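You operate a simulated robot arm through the tools that you are given. There is no shell and no other tool.

You are at the controls of a simulated robot arm. One attempt, no reset.

Task
Put things in order on the platform top. At the end: the sample bottle stands where the medium shim stood; the blue sleeve stands where the sample bottle stood; the strainer brush stands where the blue sleeve stood; the tally peg is in the wash bowl; the medium shim stands on top of the pressing block; whatever was shut is shut again. Leave all else as you found it, and nothing knocked over.

Only the result counts: the job must be done as asked and must still hold three seconds after the hand-in. Knocking over, shifting, dropping, spilling or breaking anything else fails it.

Robot
A 7-joint arm with a two-finger gripper, fixed in place. Base frame: the origin is on the floor under the middle of its stand, x ahead of it, y to its left, z up; the work surface is at about z = 800. Lengths are in mm, angles in degrees, forces in N, time in s.
With the tool pointing down near the work surface it reaches from about 340 to 720 mm from the base axis. Its first joint turns from -66.0 to 66.0 degrees. Payload 2.45 kg.
Tool frame: the origin (TCP) lies between the finger pads and is the grasp point; the fingertips stand 26 mm ahead of it; z points along the fingers, y is the line along which they close. The gripper opens to 96 mm; its body begins 69 mm behind the TCP.
Orientation is that of the tool frame in the base frame, as [roll, pitch, yaw] about the fixed x, y, z axes, in that order (R = Rz(yaw) Ry(pitch) Rx(roll)). With the fingers straight down and closing along the base's y, the tool's x points along the base's -x, its y along +y and its z along -z.

Tools
- The arm moves only by the tool servo_tool. Its argument "moves" is a list of rows, each a list of 7 numbers: the turn, a rotation vector about the tool's x, y, z in degrees, then the shift along the tool's x, y, z in mm, then the opening in per cent of the stroke, from 0 (shut) to 100 (fully open). In form: [[rx, ry, rz, dx, dy, dz, grip], ...]. A call has 1 to 20 rows; each row is the pose to reach, as a shift and turn from the pose commanded when the call began, along the tool's axes at that moment. A row lasts 0.2 s, in which the tool goes at most 50 mm and 8.6 degrees; a call with a longer step from one row to the next is refused whole, and so is a gripper value outside its range. Where a pose cannot be reached the arm comes as near as it can. A force on the tool above 40 N (or 10 N above the force at the start of the call, whichever is more), or a blocked arm, ends the call early, and 0.2 s more pass. Each finger travels about 50 mm/s and halts on what it meets, pressing with about 33 N; the grip force reading is that of the motor and also rises with nothing between the fingers. The clock runs only during rows and for 0.2 s after the last one: add rows that repeat a pose to give the fingers time. It gives the time, the measured TCP pose, the force on the tool (base axes), the opening and the grip force at its end, in the units of the frame above (readings bear some noise), with the torque about the TCP (base axes, N m) and any sound that the robot's microphone picked up.
- Cameras (640 x 400 px; columns grow to the right, rows downward): "scene" is fixed at [156.8, -404, 1395.5]; the picture's right is [0.77, -0.64, 0.00], its down [-0.52, -0.62, -0.59] and it looks along [0.37, 0.45, -0.81] (base axes); focal length 249 px, centre (320, 200). "wrist" rides on the gripper at [82, 3, -98] in the tool frame; the picture's right is [-0.04, 1.00, 0.00], its down [-0.73, -0.03, -0.68] and it looks along [-0.68, -0.03, 0.73] (tool axes); focal length 256 px, centre (320, 200). There is no depth. A picture from a camera that has moved, and an enlarged one, comes with that camera's place and axes in the base frame and with its lens.
- capture(camera): a new picture of that camera. It takes no simulated time.
- inspect(camera, box): a new picture of the part [left, top, right, bottom] of that camera's present view, enlarged. It takes no simulated time.
- job_done(): hands the job in; it is judged then, once.

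Nothing tells you positions but the pictures and the camera data. Unless the task says otherwise, let go and move clear before handing in.

The tools are called after "Emit:" as a command line: name --pt "numbers of a row" for each row, then --argument value for the rest, lists and objects as JSON in quotes. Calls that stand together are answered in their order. servo_tool: Moves the arm, as the interface text tells. Its arguments: {"type":"object","properties":{"moves":{"type":"array"}},"required":["moves"]} The other tools are called the same way: capture (camera) takes a picture; inspect (camera, box) takes an enlarged picture of a part of a camera's view; job_done () hands the job in.

At the start:

```text
time: 0.0
ee_pos: [432.5, 125.4, 1063.6]
ee_rot: [-180.0, 0.1, -179.9]
force: [0.6, 0.2, -0.3]
ft_torque: [-0.01, 0.0, 0.01]
grip_width: 95.9
grasp_force: 0.1
```

scene: 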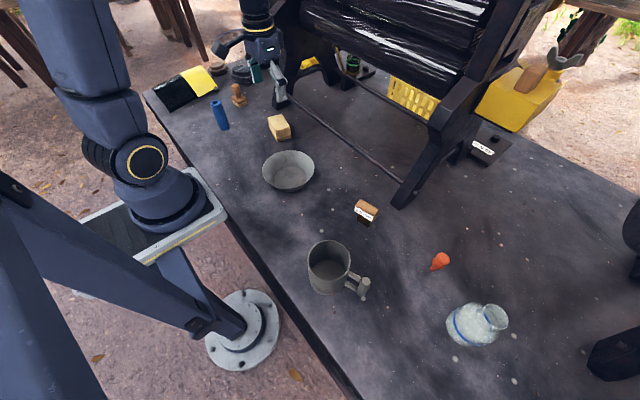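
wrist: 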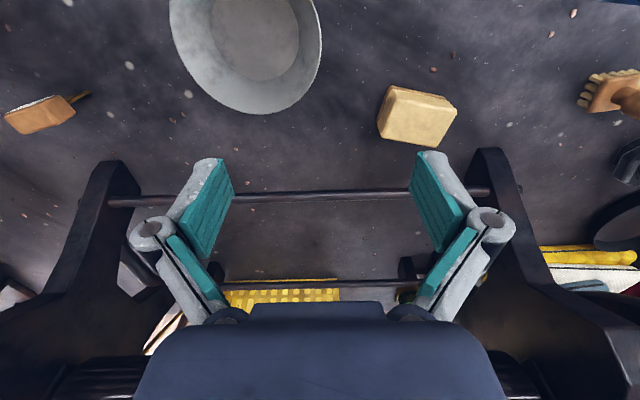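

I see a dark platform with a bowl, a mug, a wood block, a blue cylinder, a brush-like item, an orange peg-like item, a jug and other things. I'll look closer before moving.

Emit:
inspect --camera "scene" --box '[140, 40, 340, 165]'

Emit:
inspect --camera "scene" --box '[240, 130, 400, 230]'

Emit:
inspect --camera "scene" --box '[280, 180, 520, 360]'

Emit:
inspect --camera "scene" --box '[320, 40, 580, 200]'

Emit:
inspect --camera "wrist" --box '[0, 0, 640, 400]'

```text
3.20 times, centred on (240, 102) of scene
camera zoom: at [156.8, -404.0, 1395.5], right [0.77, -0.64, 0.0], down [-0.52, -0.62, -0.59], along [0.37, 0.45, -0.81], focal length 798 px, centre (576, 512)
```

zoom: 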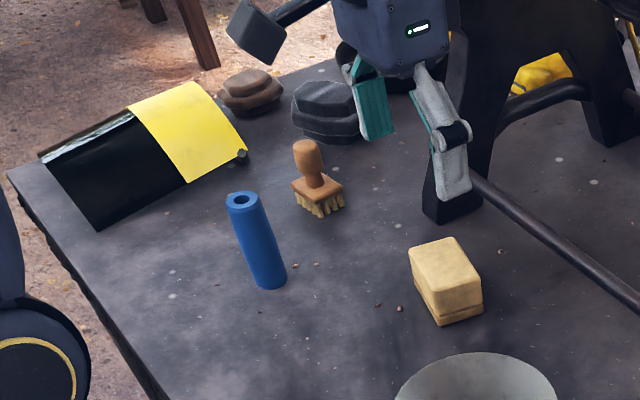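

```text
4.00 times, centred on (320, 180) of scene
camera zoom: at [156.8, -404.0, 1395.5], right [0.77, -0.64, 0.0], down [-0.52, -0.62, -0.59], along [0.37, 0.45, -0.81], focal length 997 px, centre (320, 280)
```

zoom: 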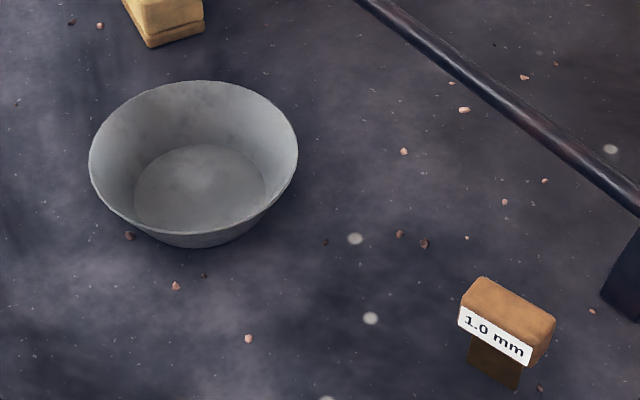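

```text
2.22 times, centred on (400, 270) of scene
camera zoom: at [156.8, -404.0, 1395.5], right [0.77, -0.64, 0.0], down [-0.52, -0.62, -0.59], along [0.37, 0.45, -0.81], focal length 554 px, centre (142, 44)
```

zoom: 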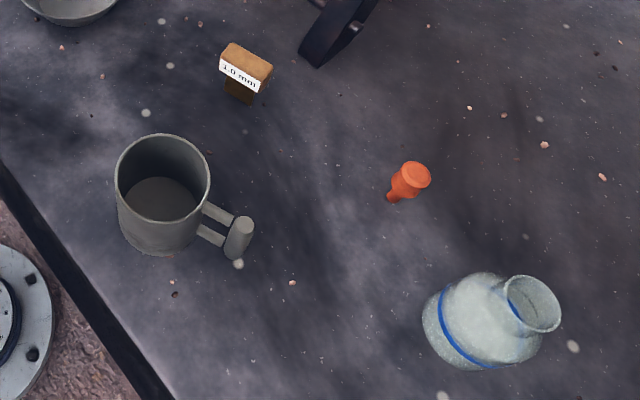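

```text
2.46 times, centred on (450, 120) of scene
camera zoom: at [156.8, -404.0, 1395.5], right [0.77, -0.64, 0.0], down [-0.52, -0.62, -0.59], along [0.37, 0.45, -0.81], focal length 613 px, centre (0, 397)
```

zoom: 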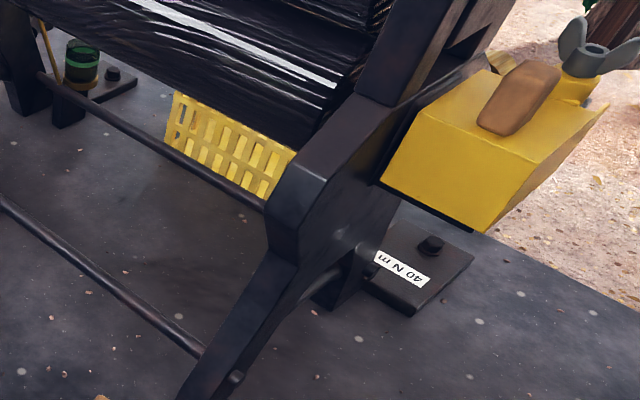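

```text
1.00 times, centred on (320, 200) of wrist (not enlarged: the box is as wide or as high as the picture)
camera zoom: at [349.7, 129.6, 1160.7], right [0.04, 1.0, 0.0], down [0.73, -0.03, 0.68], along [0.68, -0.03, -0.73], focal length 256 px, centre (320, 200)
```

zoom: 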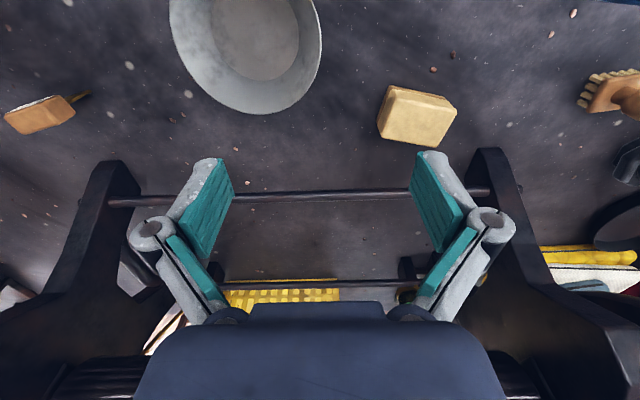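

The tan block, bowl, shim-like piece with a "1.0 mm" label, blue sleeve, brush, orange peg, mug and glass bottle are in view. I'll enlarge more parts before deciding which is which.

Emit:
inspect --camera "scene" --box '[420, 280, 540, 360]'

Emit:
inspect --camera "scene" --box '[290, 225, 390, 305]'

Emit:
inspect --camera "scene" --box '[410, 235, 470, 285]'

Emit:
inspect --camera "scene" --box '[340, 185, 400, 235]'

Emit:
inspect --camera "scene" --box '[520, 180, 640, 400]'

Emit:
inspect --camera "wrist" --box '[480, 30, 640, 300]'

Emit:
inspect --camera "wrist" --box '[0, 60, 160, 160]'

Emit:
inspect --camera "scene" --box '[280, 30, 440, 120]'

```text
5.00 times, centred on (480, 320) of scene
camera zoom: at [156.8, -404.0, 1395.5], right [0.77, -0.64, 0.0], down [-0.52, -0.62, -0.59], along [0.37, 0.45, -0.81], focal length 1246 px, centre (-480, -400)
```

zoom: 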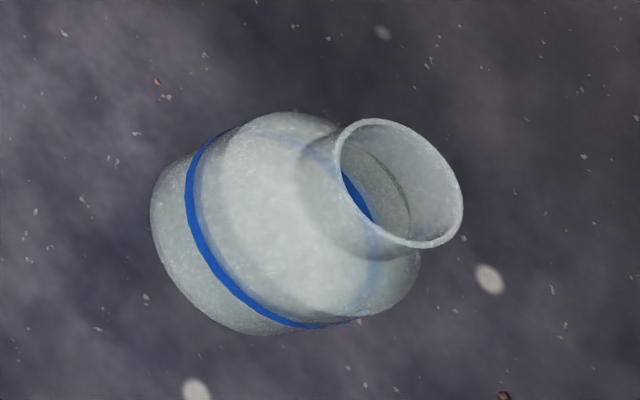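

```text
5.00 times, centred on (340, 265) of scene
camera zoom: at [156.8, -404.0, 1395.5], right [0.77, -0.64, 0.0], down [-0.52, -0.62, -0.59], along [0.37, 0.45, -0.81], focal length 1246 px, centre (220, -125)
```

zoom: 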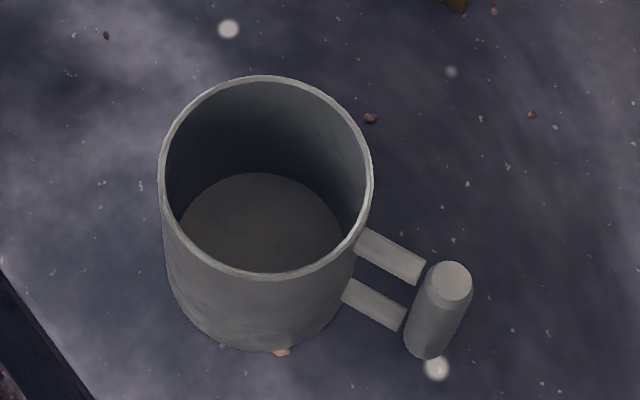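

```text
8.00 times, centred on (440, 260) of scene
camera zoom: at [156.8, -404.0, 1395.5], right [0.77, -0.64, 0.0], down [-0.52, -0.62, -0.59], along [0.37, 0.45, -0.81], focal length 1994 px, centre (-640, -280)
```

zoom: 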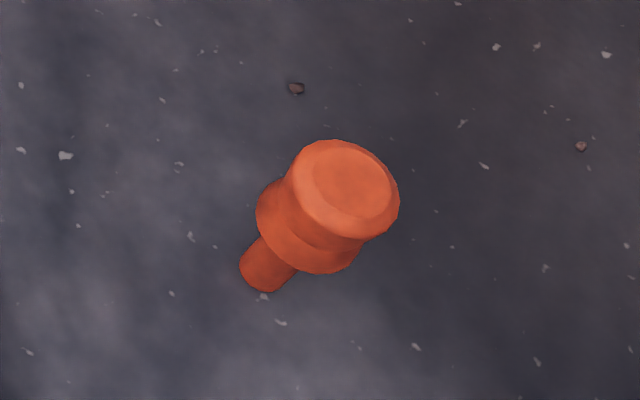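

```text
8.00 times, centred on (370, 210) of scene
camera zoom: at [156.8, -404.0, 1395.5], right [0.77, -0.64, 0.0], down [-0.52, -0.62, -0.59], along [0.37, 0.45, -0.81], focal length 1994 px, centre (-80, 120)
```

zoom: 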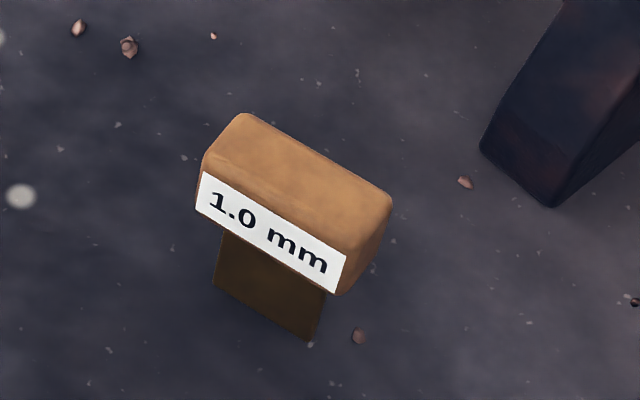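

```text
1.82 times, centred on (580, 290) of scene
camera zoom: at [156.8, -404.0, 1395.5], right [0.77, -0.64, 0.0], down [-0.52, -0.62, -0.59], along [0.37, 0.45, -0.81], focal length 453 px, centre (-153, 36)
```

zoom: 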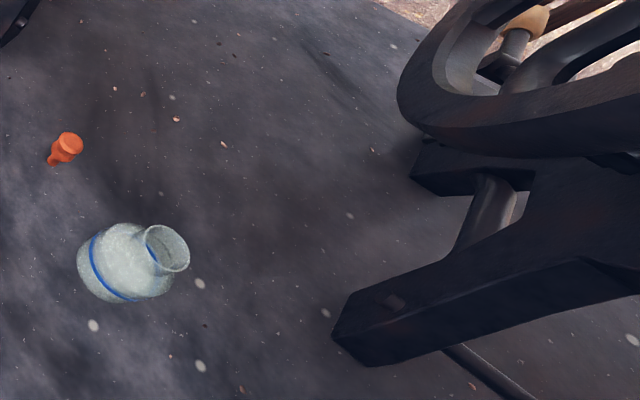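

```text
1.48 times, centred on (560, 165) of wrist
camera zoom: at [349.7, 129.6, 1160.7], right [0.04, 1.0, 0.0], down [0.73, -0.03, 0.68], along [0.68, -0.03, -0.73], focal length 379 px, centre (-36, 252)
```

zoom: 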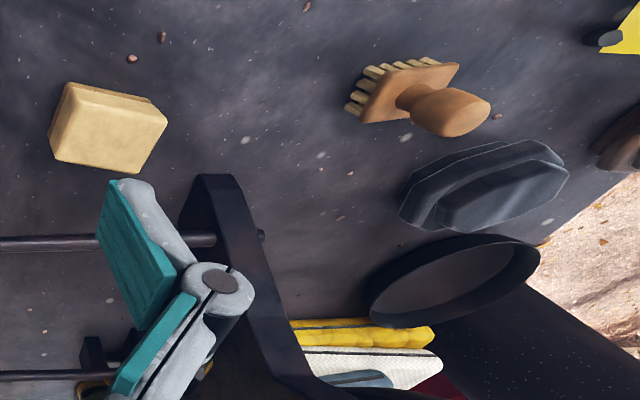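

```text
4.00 times, centred on (80, 110) of wrist
camera zoom: at [349.7, 129.6, 1160.7], right [0.04, 1.0, 0.0], down [0.73, -0.03, 0.68], along [0.68, -0.03, -0.73], focal length 1024 px, centre (1280, 560)
```

zoom: 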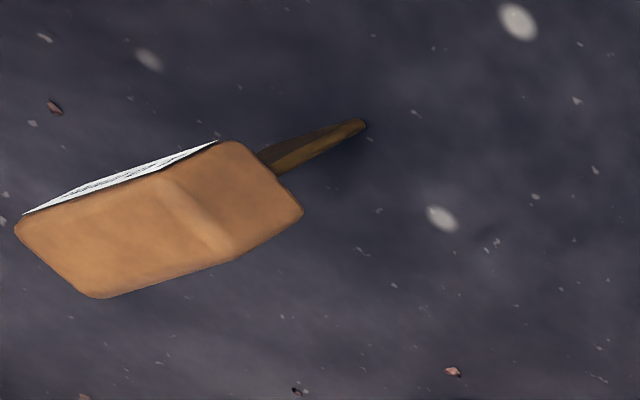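

```text
4.00 times, centred on (360, 75) of scene
camera zoom: at [156.8, -404.0, 1395.5], right [0.77, -0.64, 0.0], down [-0.52, -0.62, -0.59], along [0.37, 0.45, -0.81], focal length 997 px, centre (160, 700)
```

zoom: 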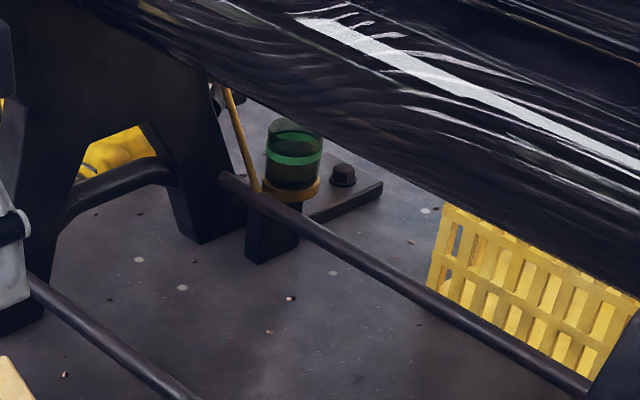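

All the named things seem identifiable: tan pressing block, "1.0 mm" shim, glass sample bottle, blue sleeve, brush, orange peg and grey bowl. Next I swing the arm over to the right at a safe height for a better wrist view, and to check for other shims or anything shut.

Emit:
servo_tool --pt "0 0 0 0 -45 0 100" --pt "0 0 0 0 -90 0 100" --pt "0 0 0 0 -135 0 100" --pt "0 0 0 0 -180 0 100" --pt "0 0 0 0 -225 0 100" --pt "0 0 0 0 -270 0 100" --pt "0 0 0 0 -315 0 100" --pt "0 0 0 0 -335 0 100" --pt "0 0 0 0 -335 0 100"

Emit:
capture --camera "wrist"

Emit:
capture --camera "scene"

```text
time: 2.0
ee_pos: [433.0, -209.1, 1062.6]
ee_rot: [180.0, 0.0, -180.0]
force: [-0.1, 0.1, -0.4]
ft_torque: [-0.02, 0.01, 0.02]
grip_width: 95.9
grasp_force: 0.1
```

```text
taken
camera wrist: at [349.9, -204.3, 1160.7], right [0.04, 1.0, 0.0], down [0.73, -0.03, 0.68], along [0.68, -0.03, -0.73], focal length 256 px, centre (320, 200)
```

wrist: 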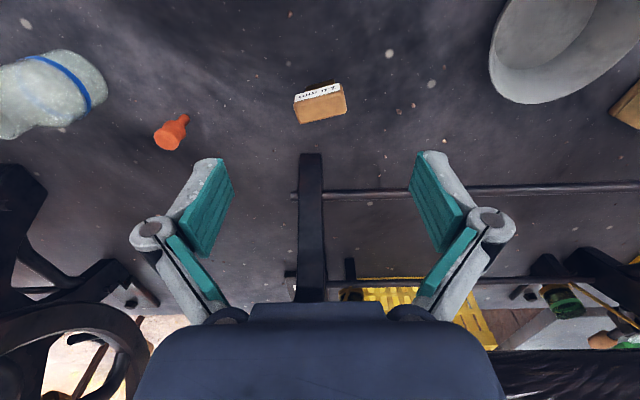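

```text
taken
```

scene: 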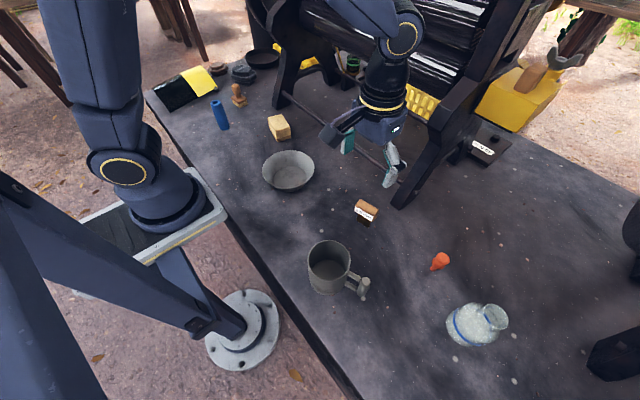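

Only one shim, the "1.0 mm" one, is visible, and it stands upright on its brass plate under a wooden handle. I'll enlarge the wrist view of the shim, peg and bottle to fix their positions.

Emit:
inspect --camera "wrist" --box '[280, 65, 360, 135]'

Emit:
inspect --camera "wrist" --box '[140, 95, 210, 160]'

Emit:
inspect --camera "wrist" --box '[0, 30, 120, 150]'

Emit:
inspect --camera "scene" --box '[130, 30, 290, 150]'

```text
5.71 times, centred on (320, 100) of wrist
camera zoom: at [349.9, -204.3, 1160.7], right [0.04, 1.0, 0.0], down [0.73, -0.03, 0.68], along [0.68, -0.03, -0.73], focal length 1463 px, centre (320, 771)
```

zoom: 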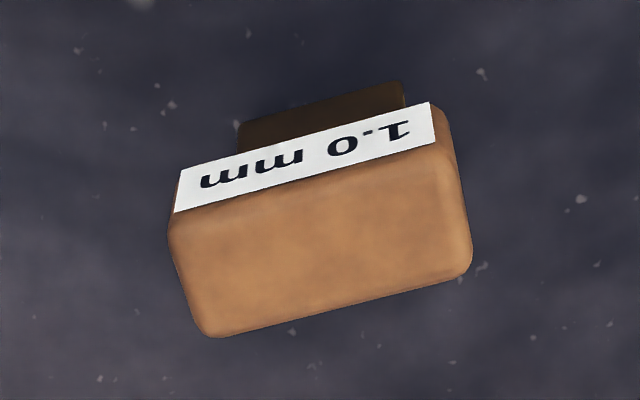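

```text
6.15 times, centred on (175, 128) of wrist
camera zoom: at [349.9, -204.3, 1160.7], right [0.04, 1.0, 0.0], down [0.73, -0.03, 0.68], along [0.68, -0.03, -0.73], focal length 1575 px, centre (1212, 646)
```

zoom: 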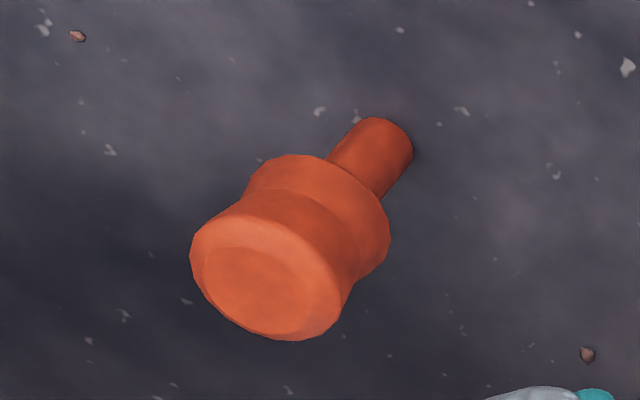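

```text
3.33 times, centred on (60, 90) of wrist
camera zoom: at [349.9, -204.3, 1160.7], right [0.04, 1.0, 0.0], down [0.73, -0.03, 0.68], along [0.68, -0.03, -0.73], focal length 853 px, centre (1187, 567)
```

zoom: 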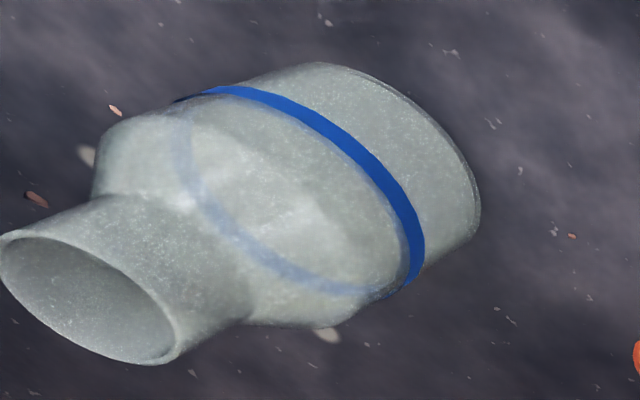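

```text
3.33 times, centred on (210, 90) of scene
camera zoom: at [156.8, -404.1, 1395.5], right [0.77, -0.64, 0.0], down [-0.52, -0.62, -0.59], along [0.37, 0.45, -0.81], focal length 831 px, centre (687, 567)
```

zoom: 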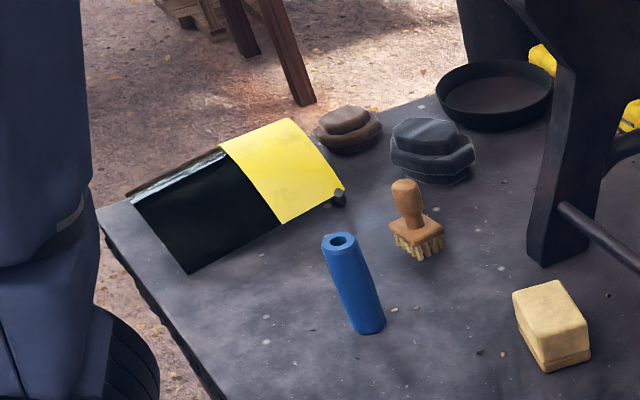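

I take the shim's handle to be centred near (470, -209) with its top at about z 877, and its long side turned about 13.6° off the base y axis. I'll hover above it with a matching turn to verify.

Emit:
servo_tool --pt "0 0 -5 -13 0 30 100" --pt "0 0 -10 -26 0 60 100" --pt "0 0 -13.6 -37 0 90 100" --pt "0 0 -13.6 -37 0 100 100" --pt "0 0 -13.6 -37 0 100 100"

Emit:
capture --camera "wrist"

Emit:
inspect --camera "wrist" --box '[240, 60, 400, 190]'

Emit:
inspect --camera "scene" --box '[310, 130, 440, 250]'

```text
time: 3.2
ee_pos: [470.1, -209.0, 962.4]
ee_rot: [179.9, 0.1, -166.4]
force: [-1.0, -0.2, 0.2]
ft_torque: [0.02, 0.0, 0.0]
grip_width: 95.9
grasp_force: 0.1
```

```text
taken
camera wrist: at [388.6, -224.3, 1061.5], right [-0.2, 0.98, 0.0], down [0.72, 0.14, 0.68], along [0.67, 0.13, -0.73], focal length 256 px, centre (320, 200)
```

wrist: 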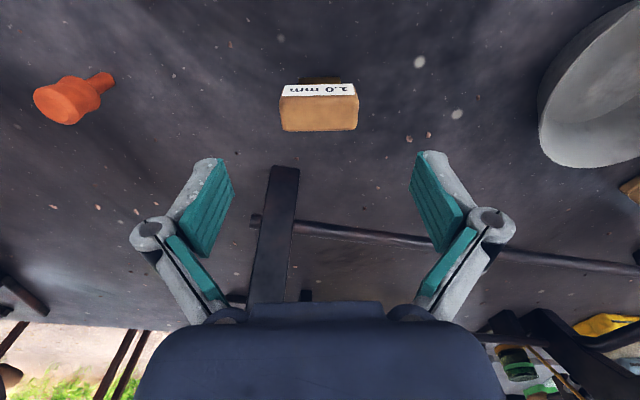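

```text
3.08 times, centred on (320, 125) of wrist
camera zoom: at [388.6, -224.3, 1061.5], right [-0.2, 0.98, 0.0], down [0.72, 0.14, 0.68], along [0.67, 0.13, -0.73], focal length 788 px, centre (320, 431)
```

zoom: 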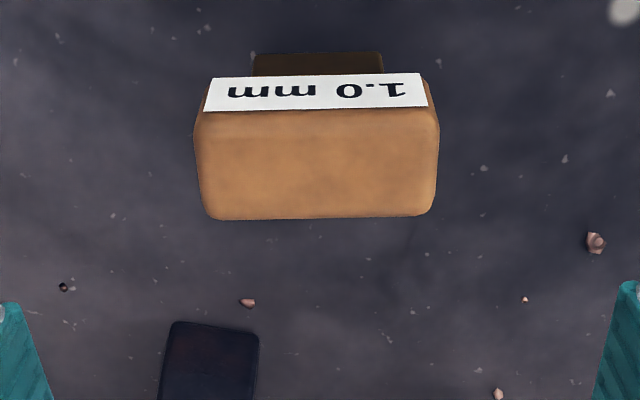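

```text
3.33 times, centred on (375, 190) of scene
camera zoom: at [156.8, -404.0, 1395.5], right [0.77, -0.64, 0.0], down [-0.52, -0.62, -0.59], along [0.37, 0.45, -0.81], focal length 831 px, centre (137, 233)
```

zoom: 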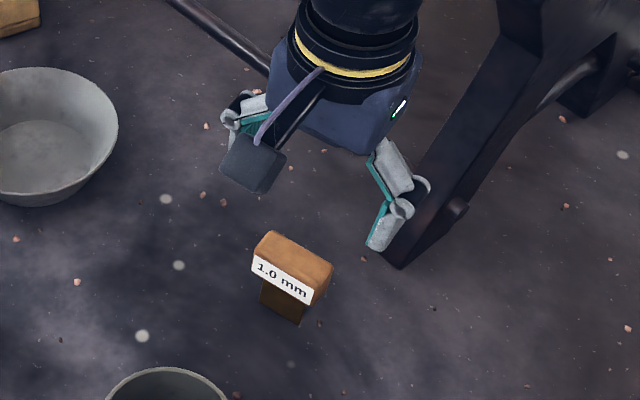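

The shim's handle is centred between the fingers to within about a millimetre and aligned. I'll lower to handle height (z about 866) and close partway, then look.

Emit:
servo_tool --pt "0 0 0 -0.5 -0.5 30 100" --pt "0 0 0 -0.5 -0.5 60 100" --pt "0 0 0 -0.5 -0.5 85 100" --pt "0 0 0 -0.5 -0.5 96 100" --pt "0 0 0 -0.5 -0.5 96 80" --pt "0 0 0 -0.5 -0.5 96 62" --pt "0 0 0 -0.5 -0.5 96 62"

Emit:
capture --camera "wrist"

Emit:
inspect --camera "scene" --box '[310, 150, 440, 250]'

```text
time: 4.8
ee_pos: [469.8, -209.4, 867.6]
ee_rot: [179.9, 0.0, -166.4]
force: [0.1, -0.5, -0.4]
ft_torque: [0.0, -0.03, 0.03]
grip_width: 59.5
grasp_force: 0.1
```

```text
taken
camera wrist: at [389.1, -223.9, 965.5], right [-0.2, 0.98, 0.0], down [0.72, 0.14, 0.68], along [0.67, 0.13, -0.73], focal length 256 px, centre (320, 200)
```

wrist: 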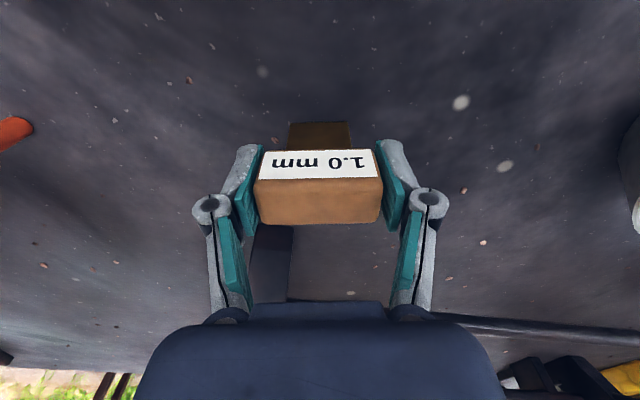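

```text
4.00 times, centred on (375, 200) of scene
camera zoom: at [156.8, -404.0, 1395.5], right [0.77, -0.64, 0.0], down [-0.52, -0.62, -0.59], along [0.37, 0.45, -0.81], focal length 997 px, centre (100, 200)
```

zoom: 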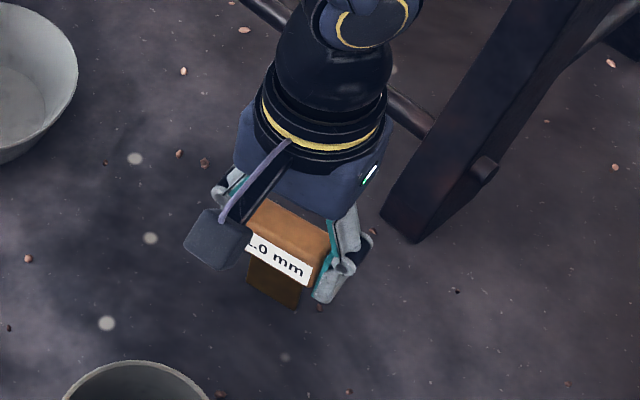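

The fingers straddle the handle evenly. I'll close on it and lift slightly.

Emit:
servo_tool --pt "0 0 0 0 0 0 50" --pt "0 0 0 0 0 0 30" --pt "0 0 0 0 0 0 30" --pt "0 0 0 0 0 0 30"

Emit:
capture --camera "wrist"

```text
time: 5.8
ee_pos: [469.9, -210.7, 867.7]
ee_rot: [180.0, 0.1, -166.5]
force: [-0.6, -1.3, 4.9]
ft_torque: [0.1, 0.02, 0.02]
grip_width: 56.3
grasp_force: 33.2
```

```text
taken
camera wrist: at [389.2, -223.9, 965.7], right [-0.2, 0.98, 0.0], down [0.72, 0.14, 0.68], along [0.67, 0.13, -0.73], focal length 256 px, centre (320, 200)
```

wrist: 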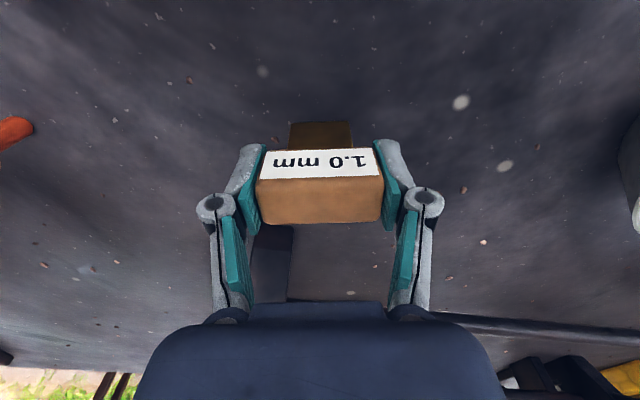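

The shim is gripped (33 N, width 56). I'll lift it straight up and check the hold.

Emit:
servo_tool --pt "0 0 0 0 0 -10 30" --pt "0 0 0 0 0 -30 30" --pt "0 0 0 0 0 -70 30" --pt "0 0 0 0 0 -110 30" --pt "0 0 0 0 0 -140 30" --pt "0 0 0 0 0 -140 30"

Emit:
capture --camera "wrist"

Emit:
inspect --camera "scene" --box '[310, 130, 440, 250]'

```text
time: 7.2
ee_pos: [468.6, -212.6, 1005.2]
ee_rot: [180.0, -0.1, -166.4]
force: [0.9, 1.3, -0.6]
ft_torque: [-0.01, 0.03, -0.01]
grip_width: 56.6
grasp_force: 32.8
```

```text
taken
camera wrist: at [388.7, -226.5, 1103.8], right [-0.2, 0.98, 0.0], down [0.72, 0.14, 0.68], along [0.67, 0.13, -0.73], focal length 256 px, centre (320, 200)
```

wrist: 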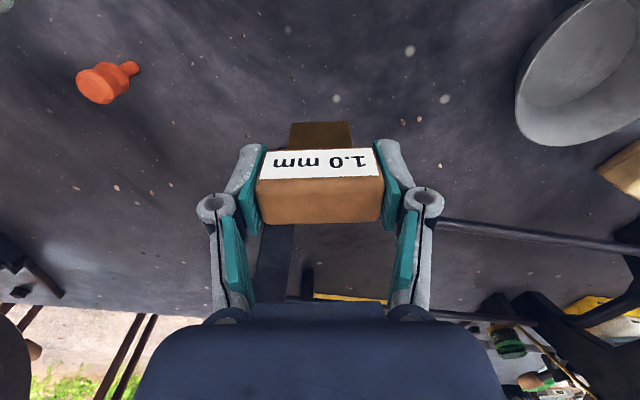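

```text
3.33 times, centred on (375, 190) of scene
camera zoom: at [156.8, -404.0, 1395.5], right [0.77, -0.64, 0.0], down [-0.52, -0.62, -0.59], along [0.37, 0.45, -0.81], focal length 831 px, centre (137, 233)
```

zoom: 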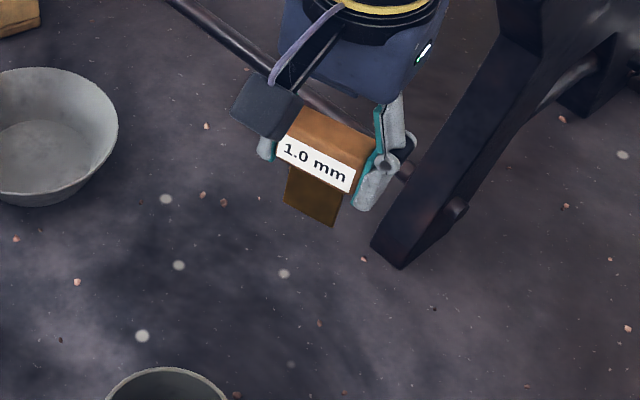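

The shim hangs straight in the grip. I'll carry it at height over towards the tan pressing block on the left, stopping short for a look.

Emit:
servo_tool --pt "0 0 0 -9.3 45 0 30" --pt "0 0 0 -18.6 90 0 30" --pt "0 0 3 -27.9 135 0 30" --pt "0 0 6 -37.2 180 0 30" --pt "0 0 9 -46.5 225 0 30" --pt "0 0 12 -55.8 270 0 30" --pt "0 0 13.6 -65.1 315 0 30" --pt "0 0 13.6 -74.4 360 0 30" --pt "0 0 13.6 -83.7 404 0 30" --pt "0 0 13.6 -83.7 404 0 30"

Emit:
capture --camera "wrist"

Emit:
inspect --camera "scene" --box '[230, 90, 330, 160]'

```text
time: 9.4
ee_pos: [454.6, 203.6, 1006.3]
ee_rot: [179.9, 0.0, 180.0]
force: [0.1, -0.3, -0.5]
ft_torque: [0.0, -0.02, -0.04]
grip_width: 56.5
grasp_force: 32.9
```

```text
taken
camera wrist: at [373.1, 208.2, 1104.3], right [0.04, 1.0, 0.0], down [0.73, -0.03, 0.68], along [0.68, -0.03, -0.73], focal length 256 px, centre (320, 200)
```

wrist: 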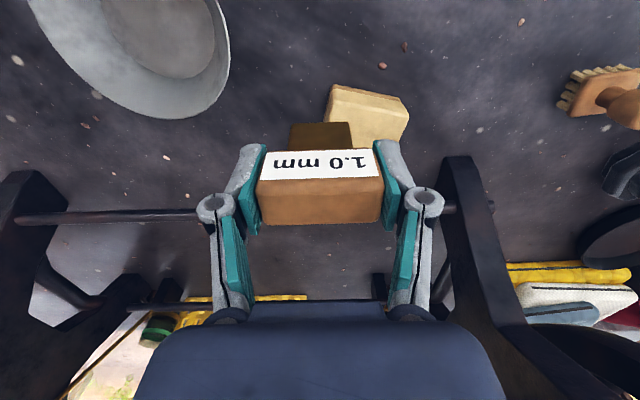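

```text
5.71 times, centred on (280, 125) of scene
camera zoom: at [156.8, -404.0, 1395.5], right [0.77, -0.64, 0.0], down [-0.52, -0.62, -0.59], along [0.37, 0.45, -0.81], focal length 1424 px, centre (549, 629)
```

zoom: 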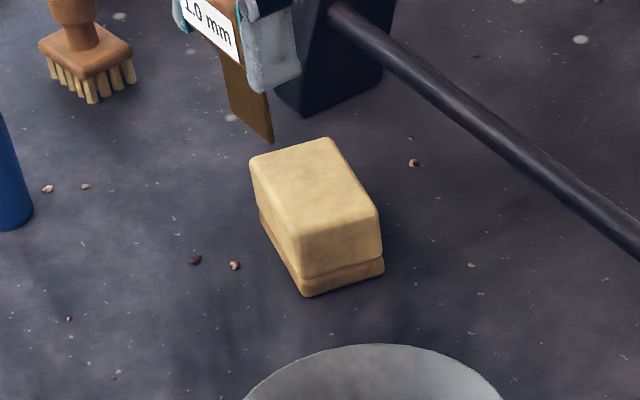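

I can see the block's top face; I'll enlarge the current wrist view to triangulate the block.

Emit:
inspect --camera "wrist" --box '[310, 70, 430, 160]'

```text
4.44 times, centred on (370, 115) of wrist
camera zoom: at [373.1, 208.2, 1104.3], right [0.04, 1.0, 0.0], down [0.73, -0.03, 0.68], along [0.68, -0.03, -0.73], focal length 1138 px, centre (98, 578)
```

zoom: 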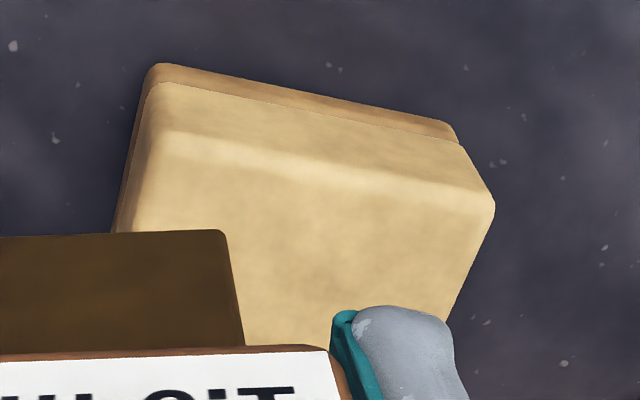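

The block's top is about 77 x 52 mm, centred near (512, 252) at z about 847, turned about 11°. I'll bring the shim above its centre with a matching turn and look again.

Emit:
servo_tool --pt "0 0 4 -20 16 0 30" --pt "0 0 8 -40 32 0 30" --pt "0 0 11 -57 48 10 30" --pt "0 0 11 -57 48 35 30" --pt "0 0 11 -57 48 50 30" --pt "0 0 11 -57 48 50 30"

Emit:
capture --camera "wrist"

Emit:
inspect --camera "scene" --box '[230, 80, 330, 160]'

```text
time: 10.8
ee_pos: [512.6, 250.2, 954.6]
ee_rot: [179.9, 0.0, 169.1]
force: [-0.6, -0.8, -0.8]
ft_torque: [0.02, -0.02, -0.02]
grip_width: 56.5
grasp_force: 32.6
```

```text
taken
camera wrist: at [432.4, 270.3, 1053.6], right [0.23, 0.97, 0.0], down [0.71, -0.17, 0.68], along [0.66, -0.16, -0.73], focal length 256 px, centre (320, 200)
```

wrist: 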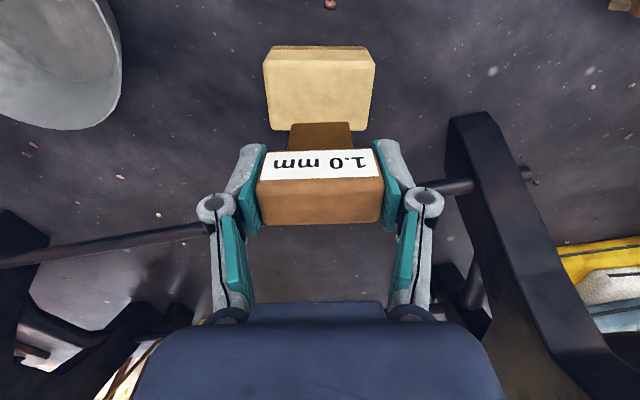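

```text
5.00 times, centred on (280, 120) of scene
camera zoom: at [156.8, -404.0, 1395.5], right [0.77, -0.64, 0.0], down [-0.52, -0.62, -0.59], along [0.37, 0.45, -0.81], focal length 1246 px, centre (520, 600)
```

zoom: 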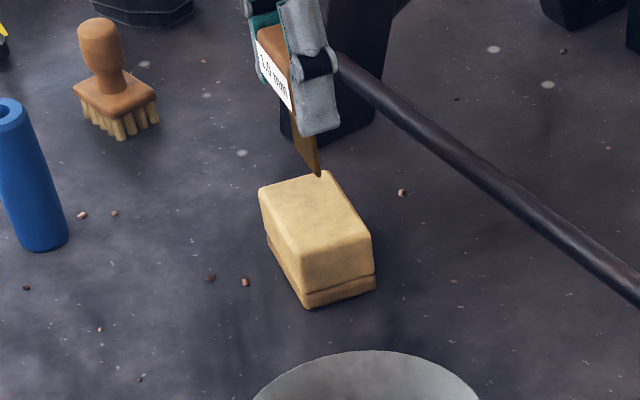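

The block sits squarely under the shim. I'll lower to just above contact, then step down gently watching the force.

Emit:
servo_tool --pt "0 0 0 0 0 15 30" --pt "0 0 0 0 0 28 30" --pt "0 0 0 0 0 33 30" --pt "0 0 0 0 0 33 30"

Emit:
inspect --camera "scene" --box '[250, 90, 320, 150]'

Emit:
inspect --camera "wrist" --box '[240, 50, 400, 240]'

```text
time: 11.8
ee_pos: [513.3, 249.0, 923.0]
ee_rot: [179.9, 0.0, 169.0]
force: [0.1, -0.4, -0.7]
ft_torque: [0.0, 0.01, -0.03]
grip_width: 56.5
grasp_force: 32.8
```

```text
6.67 times, centred on (285, 120) of scene
camera zoom: at [156.8, -404.0, 1395.5], right [0.77, -0.64, 0.0], down [-0.52, -0.62, -0.59], along [0.37, 0.45, -0.81], focal length 1661 px, centre (553, 733)
```

zoom: 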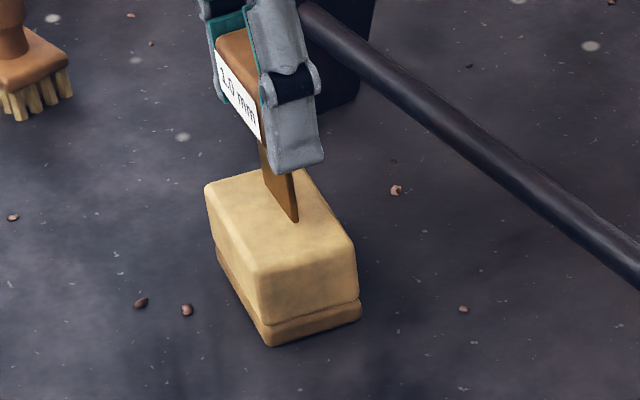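

```text
2.11 times, centred on (320, 145) of wrist
camera zoom: at [433.1, 269.6, 1021.5], right [0.23, 0.97, 0.0], down [0.71, -0.17, 0.68], along [0.66, -0.16, -0.73], focal length 539 px, centre (320, 316)
```

zoom: 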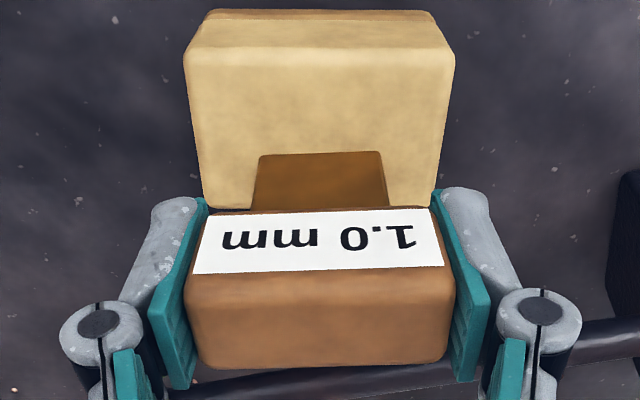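

The shim's plate is a few millimetres above the block's middle. I'll step down slowly.

Emit:
servo_tool --pt "0 0 0 0 0 2 30" --pt "0 0 0 0 0 4 30" --pt "0 0 0 0 0 5 30" --pt "0 0 0 0 0 5 30"

Emit:
inspect --camera "scene" --box '[250, 90, 320, 150]'

```text
time: 12.8
ee_pos: [514.0, 249.6, 919.4]
ee_rot: [179.9, 0.0, 169.0]
force: [-3.1, -4.7, 17.2]
ft_torque: [-0.17, 0.17, 0.0]
grip_width: 56.5
grasp_force: 33.3
```

```text
6.67 times, centred on (285, 120) of scene
camera zoom: at [156.4, -404.3, 1395.5], right [0.77, -0.64, 0.0], down [-0.52, -0.62, -0.59], along [0.37, 0.45, -0.81], focal length 1661 px, centre (553, 733)
```

zoom: 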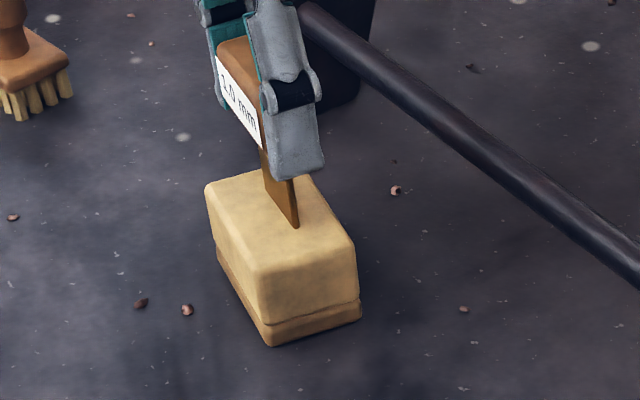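

Contact is confirmed (17 N). I'll ease off a millimetre, open gently and look before withdrawing.

Emit:
servo_tool --pt "0 0 0 0 0 -0.8 30" --pt "0 0 0 0 0 -1.2 40" --pt "0 0 0 0 0 -1.2 57" --pt "0 0 0 0 0 -1.2 61" --pt "0 0 0 0 0 -1.2 66" --pt "0 0 0 0 0 -1.2 74" --pt "0 0 0 0 0 -1.2 78"

Emit:
inspect --camera "scene" --box '[250, 90, 320, 150]'

Emit:
capture --camera "wrist"

```text
time: 14.4
ee_pos: [513.3, 250.2, 919.9]
ee_rot: [179.9, 0.0, 169.0]
force: [0.3, -1.1, 0.0]
ft_torque: [-0.03, 0.02, 0.02]
grip_width: 75.1
grasp_force: 0.1
```

```text
6.67 times, centred on (285, 120) of scene
camera zoom: at [156.8, -404.0, 1395.5], right [0.77, -0.64, 0.0], down [-0.52, -0.62, -0.59], along [0.37, 0.45, -0.81], focal length 1661 px, centre (553, 733)
```

zoom: 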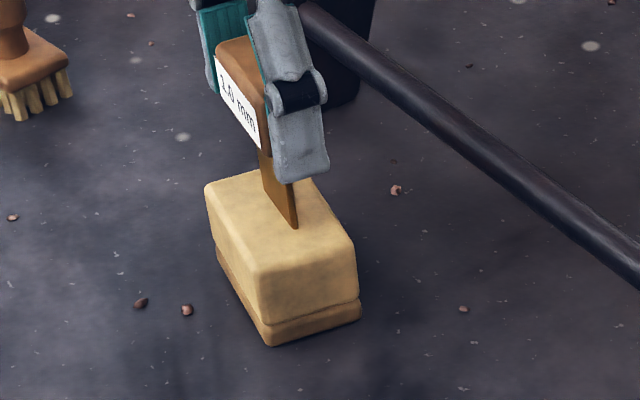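

```text
taken
camera wrist: at [432.4, 269.9, 1017.7], right [0.23, 0.97, 0.0], down [0.71, -0.17, 0.68], along [0.66, -0.16, -0.73], focal length 256 px, centre (320, 200)
```

wrist: 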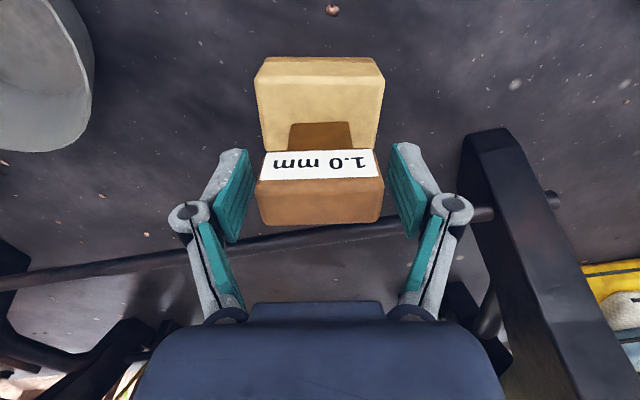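

The shim stands on the block by itself. I'll open fully, rise straight up and check it once more.

Emit:
servo_tool --pt "0 0 0 0 0 0 90" --pt "0 0 0 0 0 -20 96" --pt "0 0 0 0 0 -60 96" --pt "0 0 0 0 0 -100 96" --pt "0 0 0 0 0 -140 96" --pt "0 0 0 0 0 -140 96"

Emit:
inspect --camera "scene" --box '[230, 70, 330, 150]'

Emit:
capture --camera "wrist"

```text
time: 15.8
ee_pos: [513.3, 249.4, 1060.3]
ee_rot: [-179.9, 0.0, 169.0]
force: [-0.2, 0.4, -0.2]
ft_torque: [0.0, 0.01, 0.01]
grip_width: 92.0
grasp_force: 0.0
```

```text
5.00 times, centred on (280, 110) of scene
camera zoom: at [156.8, -404.0, 1395.5], right [0.77, -0.64, 0.0], down [-0.52, -0.62, -0.59], along [0.37, 0.45, -0.81], focal length 1246 px, centre (520, 650)
```

zoom: 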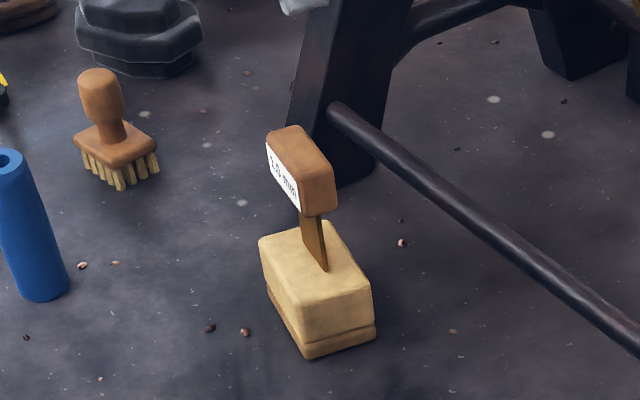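

```text
taken
camera wrist: at [433.0, 270.3, 1158.5], right [0.23, 0.97, 0.0], down [0.71, -0.17, 0.68], along [0.66, -0.16, -0.73], focal length 256 px, centre (320, 200)
```

wrist: 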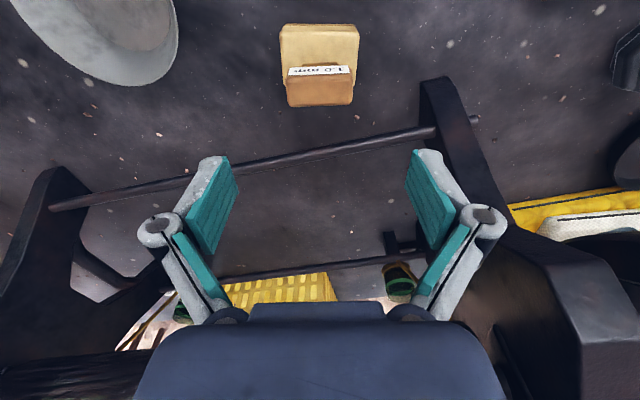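

The shim stands steadily on the block. Next I swing at height across to the right to look at the sample bottle.

Emit:
servo_tool --pt "0 0 0 0 -47 0 96" --pt "0 0 0 0 -94 0 96" --pt "0 0 3 0 -141 0 96" --pt "0 0 6 0 -188 0 96" --pt "0 0 9 0 -235 0 96" --pt "0 0 12 0 -282 0 96" --pt "0 0 15 0 -329 0 96" --pt "0 0 18 0 -376 0 96" --pt "0 0 21 0 -423 0 96" --pt "0 0 24 0 -470 0 96" --pt "0 0 27 0 -517 0 96" --pt "0 0 30 0 -564 0 96" --pt "0 0 33 0 -611 0 96" --pt "0 0 36 0 -658 0 96" --pt "0 0 39 0 -700 0 96" --pt "0 0 39 0 -700 0 96"

Emit:
capture --camera "wrist"

Emit:
capture --camera "scene"

```text
time: 19.2
ee_pos: [377.0, -436.5, 1060.7]
ee_rot: [-179.9, 0.0, 130.0]
force: [0.0, 0.5, 0.8]
ft_torque: [0.0, 0.0, -0.01]
grip_width: 92.3
grasp_force: 0.1
```

```text
taken
camera wrist: at [327.1, -371.0, 1158.5], right [0.79, 0.61, 0.0], down [0.45, -0.58, 0.68], along [0.42, -0.54, -0.73], focal length 256 px, centre (320, 200)
```

wrist: 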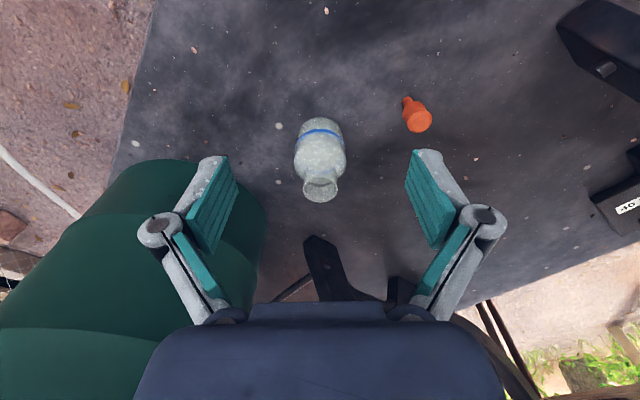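

```text
taken
```

scene: 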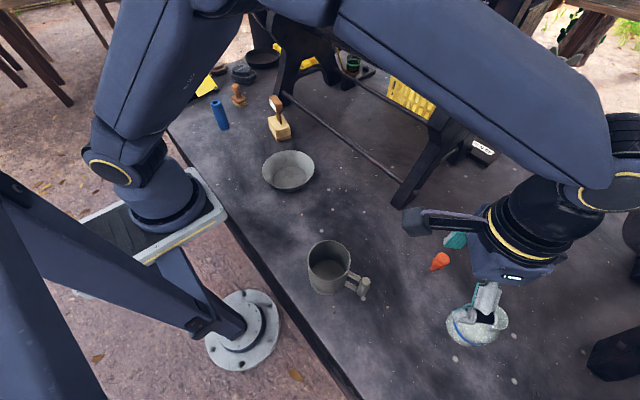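

The bottle stands upright and open, with the orange peg beyond it, and there is a big green thing off the table to the side. I'll enlarge both views.

Emit:
inspect --camera "wrist" --box '[260, 100, 380, 220]'

Emit:
inspect --camera "scene" --box '[420, 270, 540, 360]'

Emit:
inspect --camera "wrist" --box '[0, 100, 320, 330]'

Emit:
inspect --camera "wrist" --box '[380, 80, 460, 150]'

```text
3.33 times, centred on (320, 160) of wrist
camera zoom: at [327.1, -371.0, 1158.5], right [0.79, 0.61, 0.0], down [0.45, -0.58, 0.68], along [0.42, -0.54, -0.73], focal length 853 px, centre (320, 333)
```

zoom: 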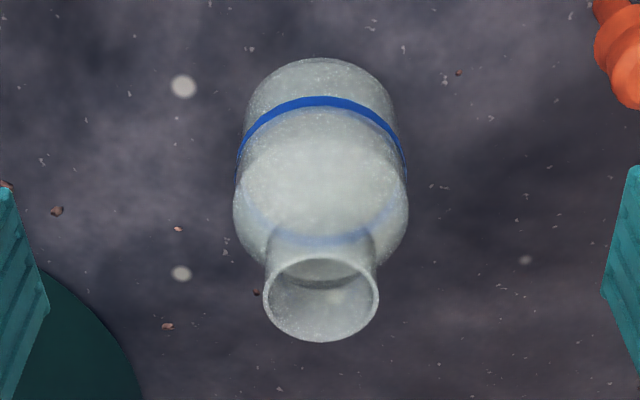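

```text
4.44 times, centred on (480, 315) of scene
camera zoom: at [156.8, -404.1, 1395.5], right [0.77, -0.64, 0.0], down [-0.52, -0.62, -0.59], along [0.37, 0.45, -0.81], focal length 1108 px, centre (-391, -311)
```

zoom: 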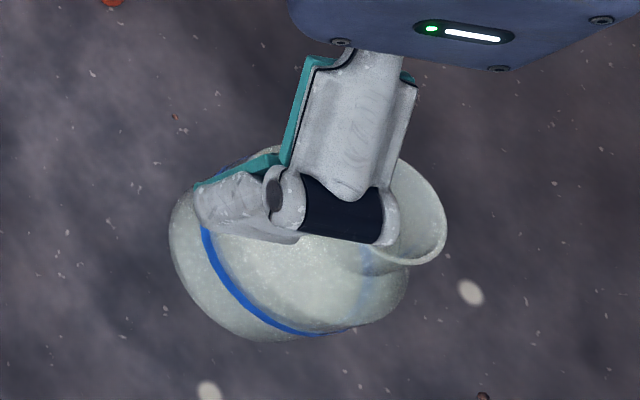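

```text
1.74 times, centred on (160, 215) of wrist
camera zoom: at [327.1, -371.0, 1158.5], right [0.79, 0.61, 0.0], down [0.45, -0.58, 0.68], along [0.42, -0.54, -0.73], focal length 445 px, centre (598, 174)
```

zoom: 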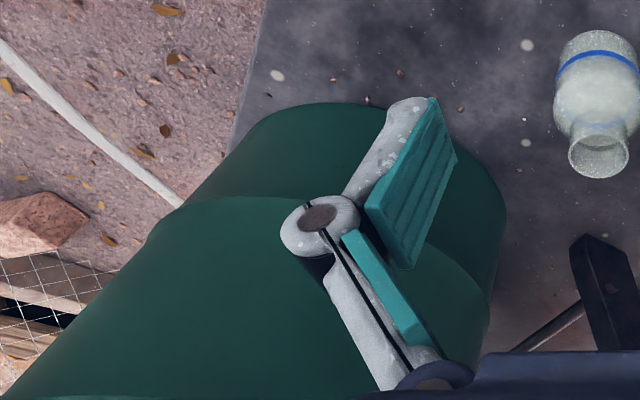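

```text
5.71 times, centred on (420, 115) of wrist
camera zoom: at [327.1, -371.0, 1158.5], right [0.79, 0.61, 0.0], down [0.45, -0.58, 0.68], along [0.42, -0.54, -0.73], focal length 1463 px, centre (-251, 686)
```

zoom: 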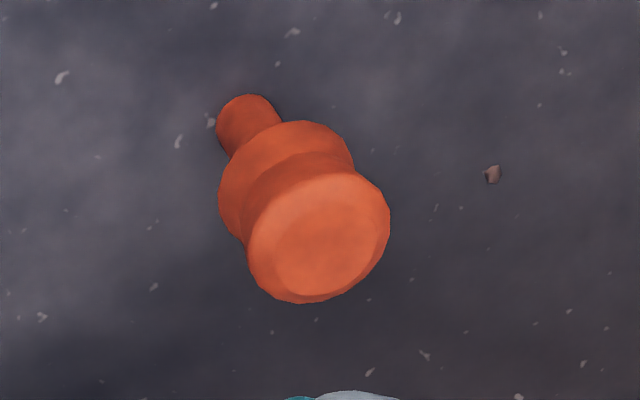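

The bottle's rim centre comes out near (457, -538) at z about 916, neck about 42 mm wide, base about 71 mm. I'll hover with the open fingers above the neck and check alignment.

Emit:
servo_tool --pt "0 0 0 -35 -1 0 96" --pt "0 0 0 -70 -2 10 96" --pt "0 0 0 -105 -3 30 96" --pt "0 0 0 -127 -3.5 55 96" --pt "0 0 0 -128 -3.5 75 96" --pt "0 0 0 -128 -3.5 75 96"

Emit:
capture --camera "wrist"

Emit:
inspect --camera "scene" --box '[420, 250, 560, 360]'

```text
time: 20.6
ee_pos: [446.7, -517.4, 984.9]
ee_rot: [-179.9, 0.0, 130.0]
force: [-0.2, 0.9, -0.6]
ft_torque: [0.01, 0.01, 0.0]
grip_width: 92.0
grasp_force: 0.1
out of reach, approached as far as the arm can: row 3, 4, 5, 6
```

```text
taken
camera wrist: at [396.2, -451.7, 1083.7], right [0.79, 0.61, 0.0], down [0.45, -0.58, 0.68], along [0.42, -0.54, -0.73], focal length 256 px, centre (320, 200)
```

wrist: 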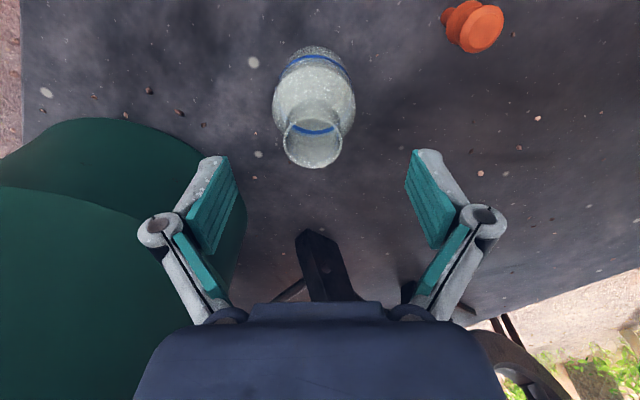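

```text
3.64 times, centred on (490, 305) of scene
camera zoom: at [156.8, -404.0, 1395.5], right [0.77, -0.64, 0.0], down [-0.52, -0.62, -0.59], along [0.37, 0.45, -0.81], focal length 906 px, centre (-298, -182)
```

zoom: 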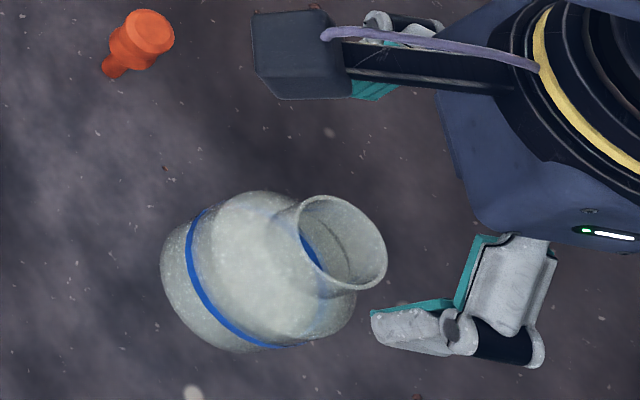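

The upright tool cannot quite reach the bottle at this height (stopped about 20 mm short), so I'll tilt the tool 15° outward, which keeps the finger pads vertical beside the neck but extends the reach. First I tilt in place and check.

Emit:
servo_tool --pt "0 -5 0 5 0 0 96" --pt "0 -10 0 5 0 0 96" --pt "0 -15 0 5 0 0 96" --pt "0 -15 0 5 0 0 96"

Emit:
capture --camera "wrist"

```text
time: 21.6
ee_pos: [443.8, -513.3, 984.7]
ee_rot: [180.0, 15.1, 130.0]
force: [-0.2, 1.0, 0.2]
ft_torque: [0.01, -0.01, -0.03]
grip_width: 92.0
grasp_force: 0.0
```

```text
taken
camera wrist: at [378.1, -430.4, 1058.9], right [0.79, 0.61, 0.01], down [0.32, -0.43, 0.85], along [0.52, -0.67, -0.53], focal length 256 px, centre (320, 200)
```

wrist: 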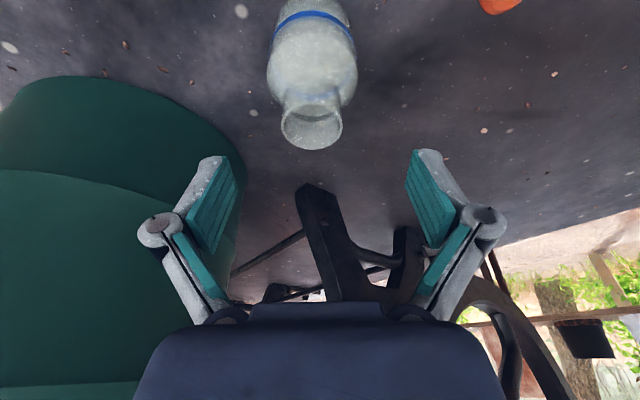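

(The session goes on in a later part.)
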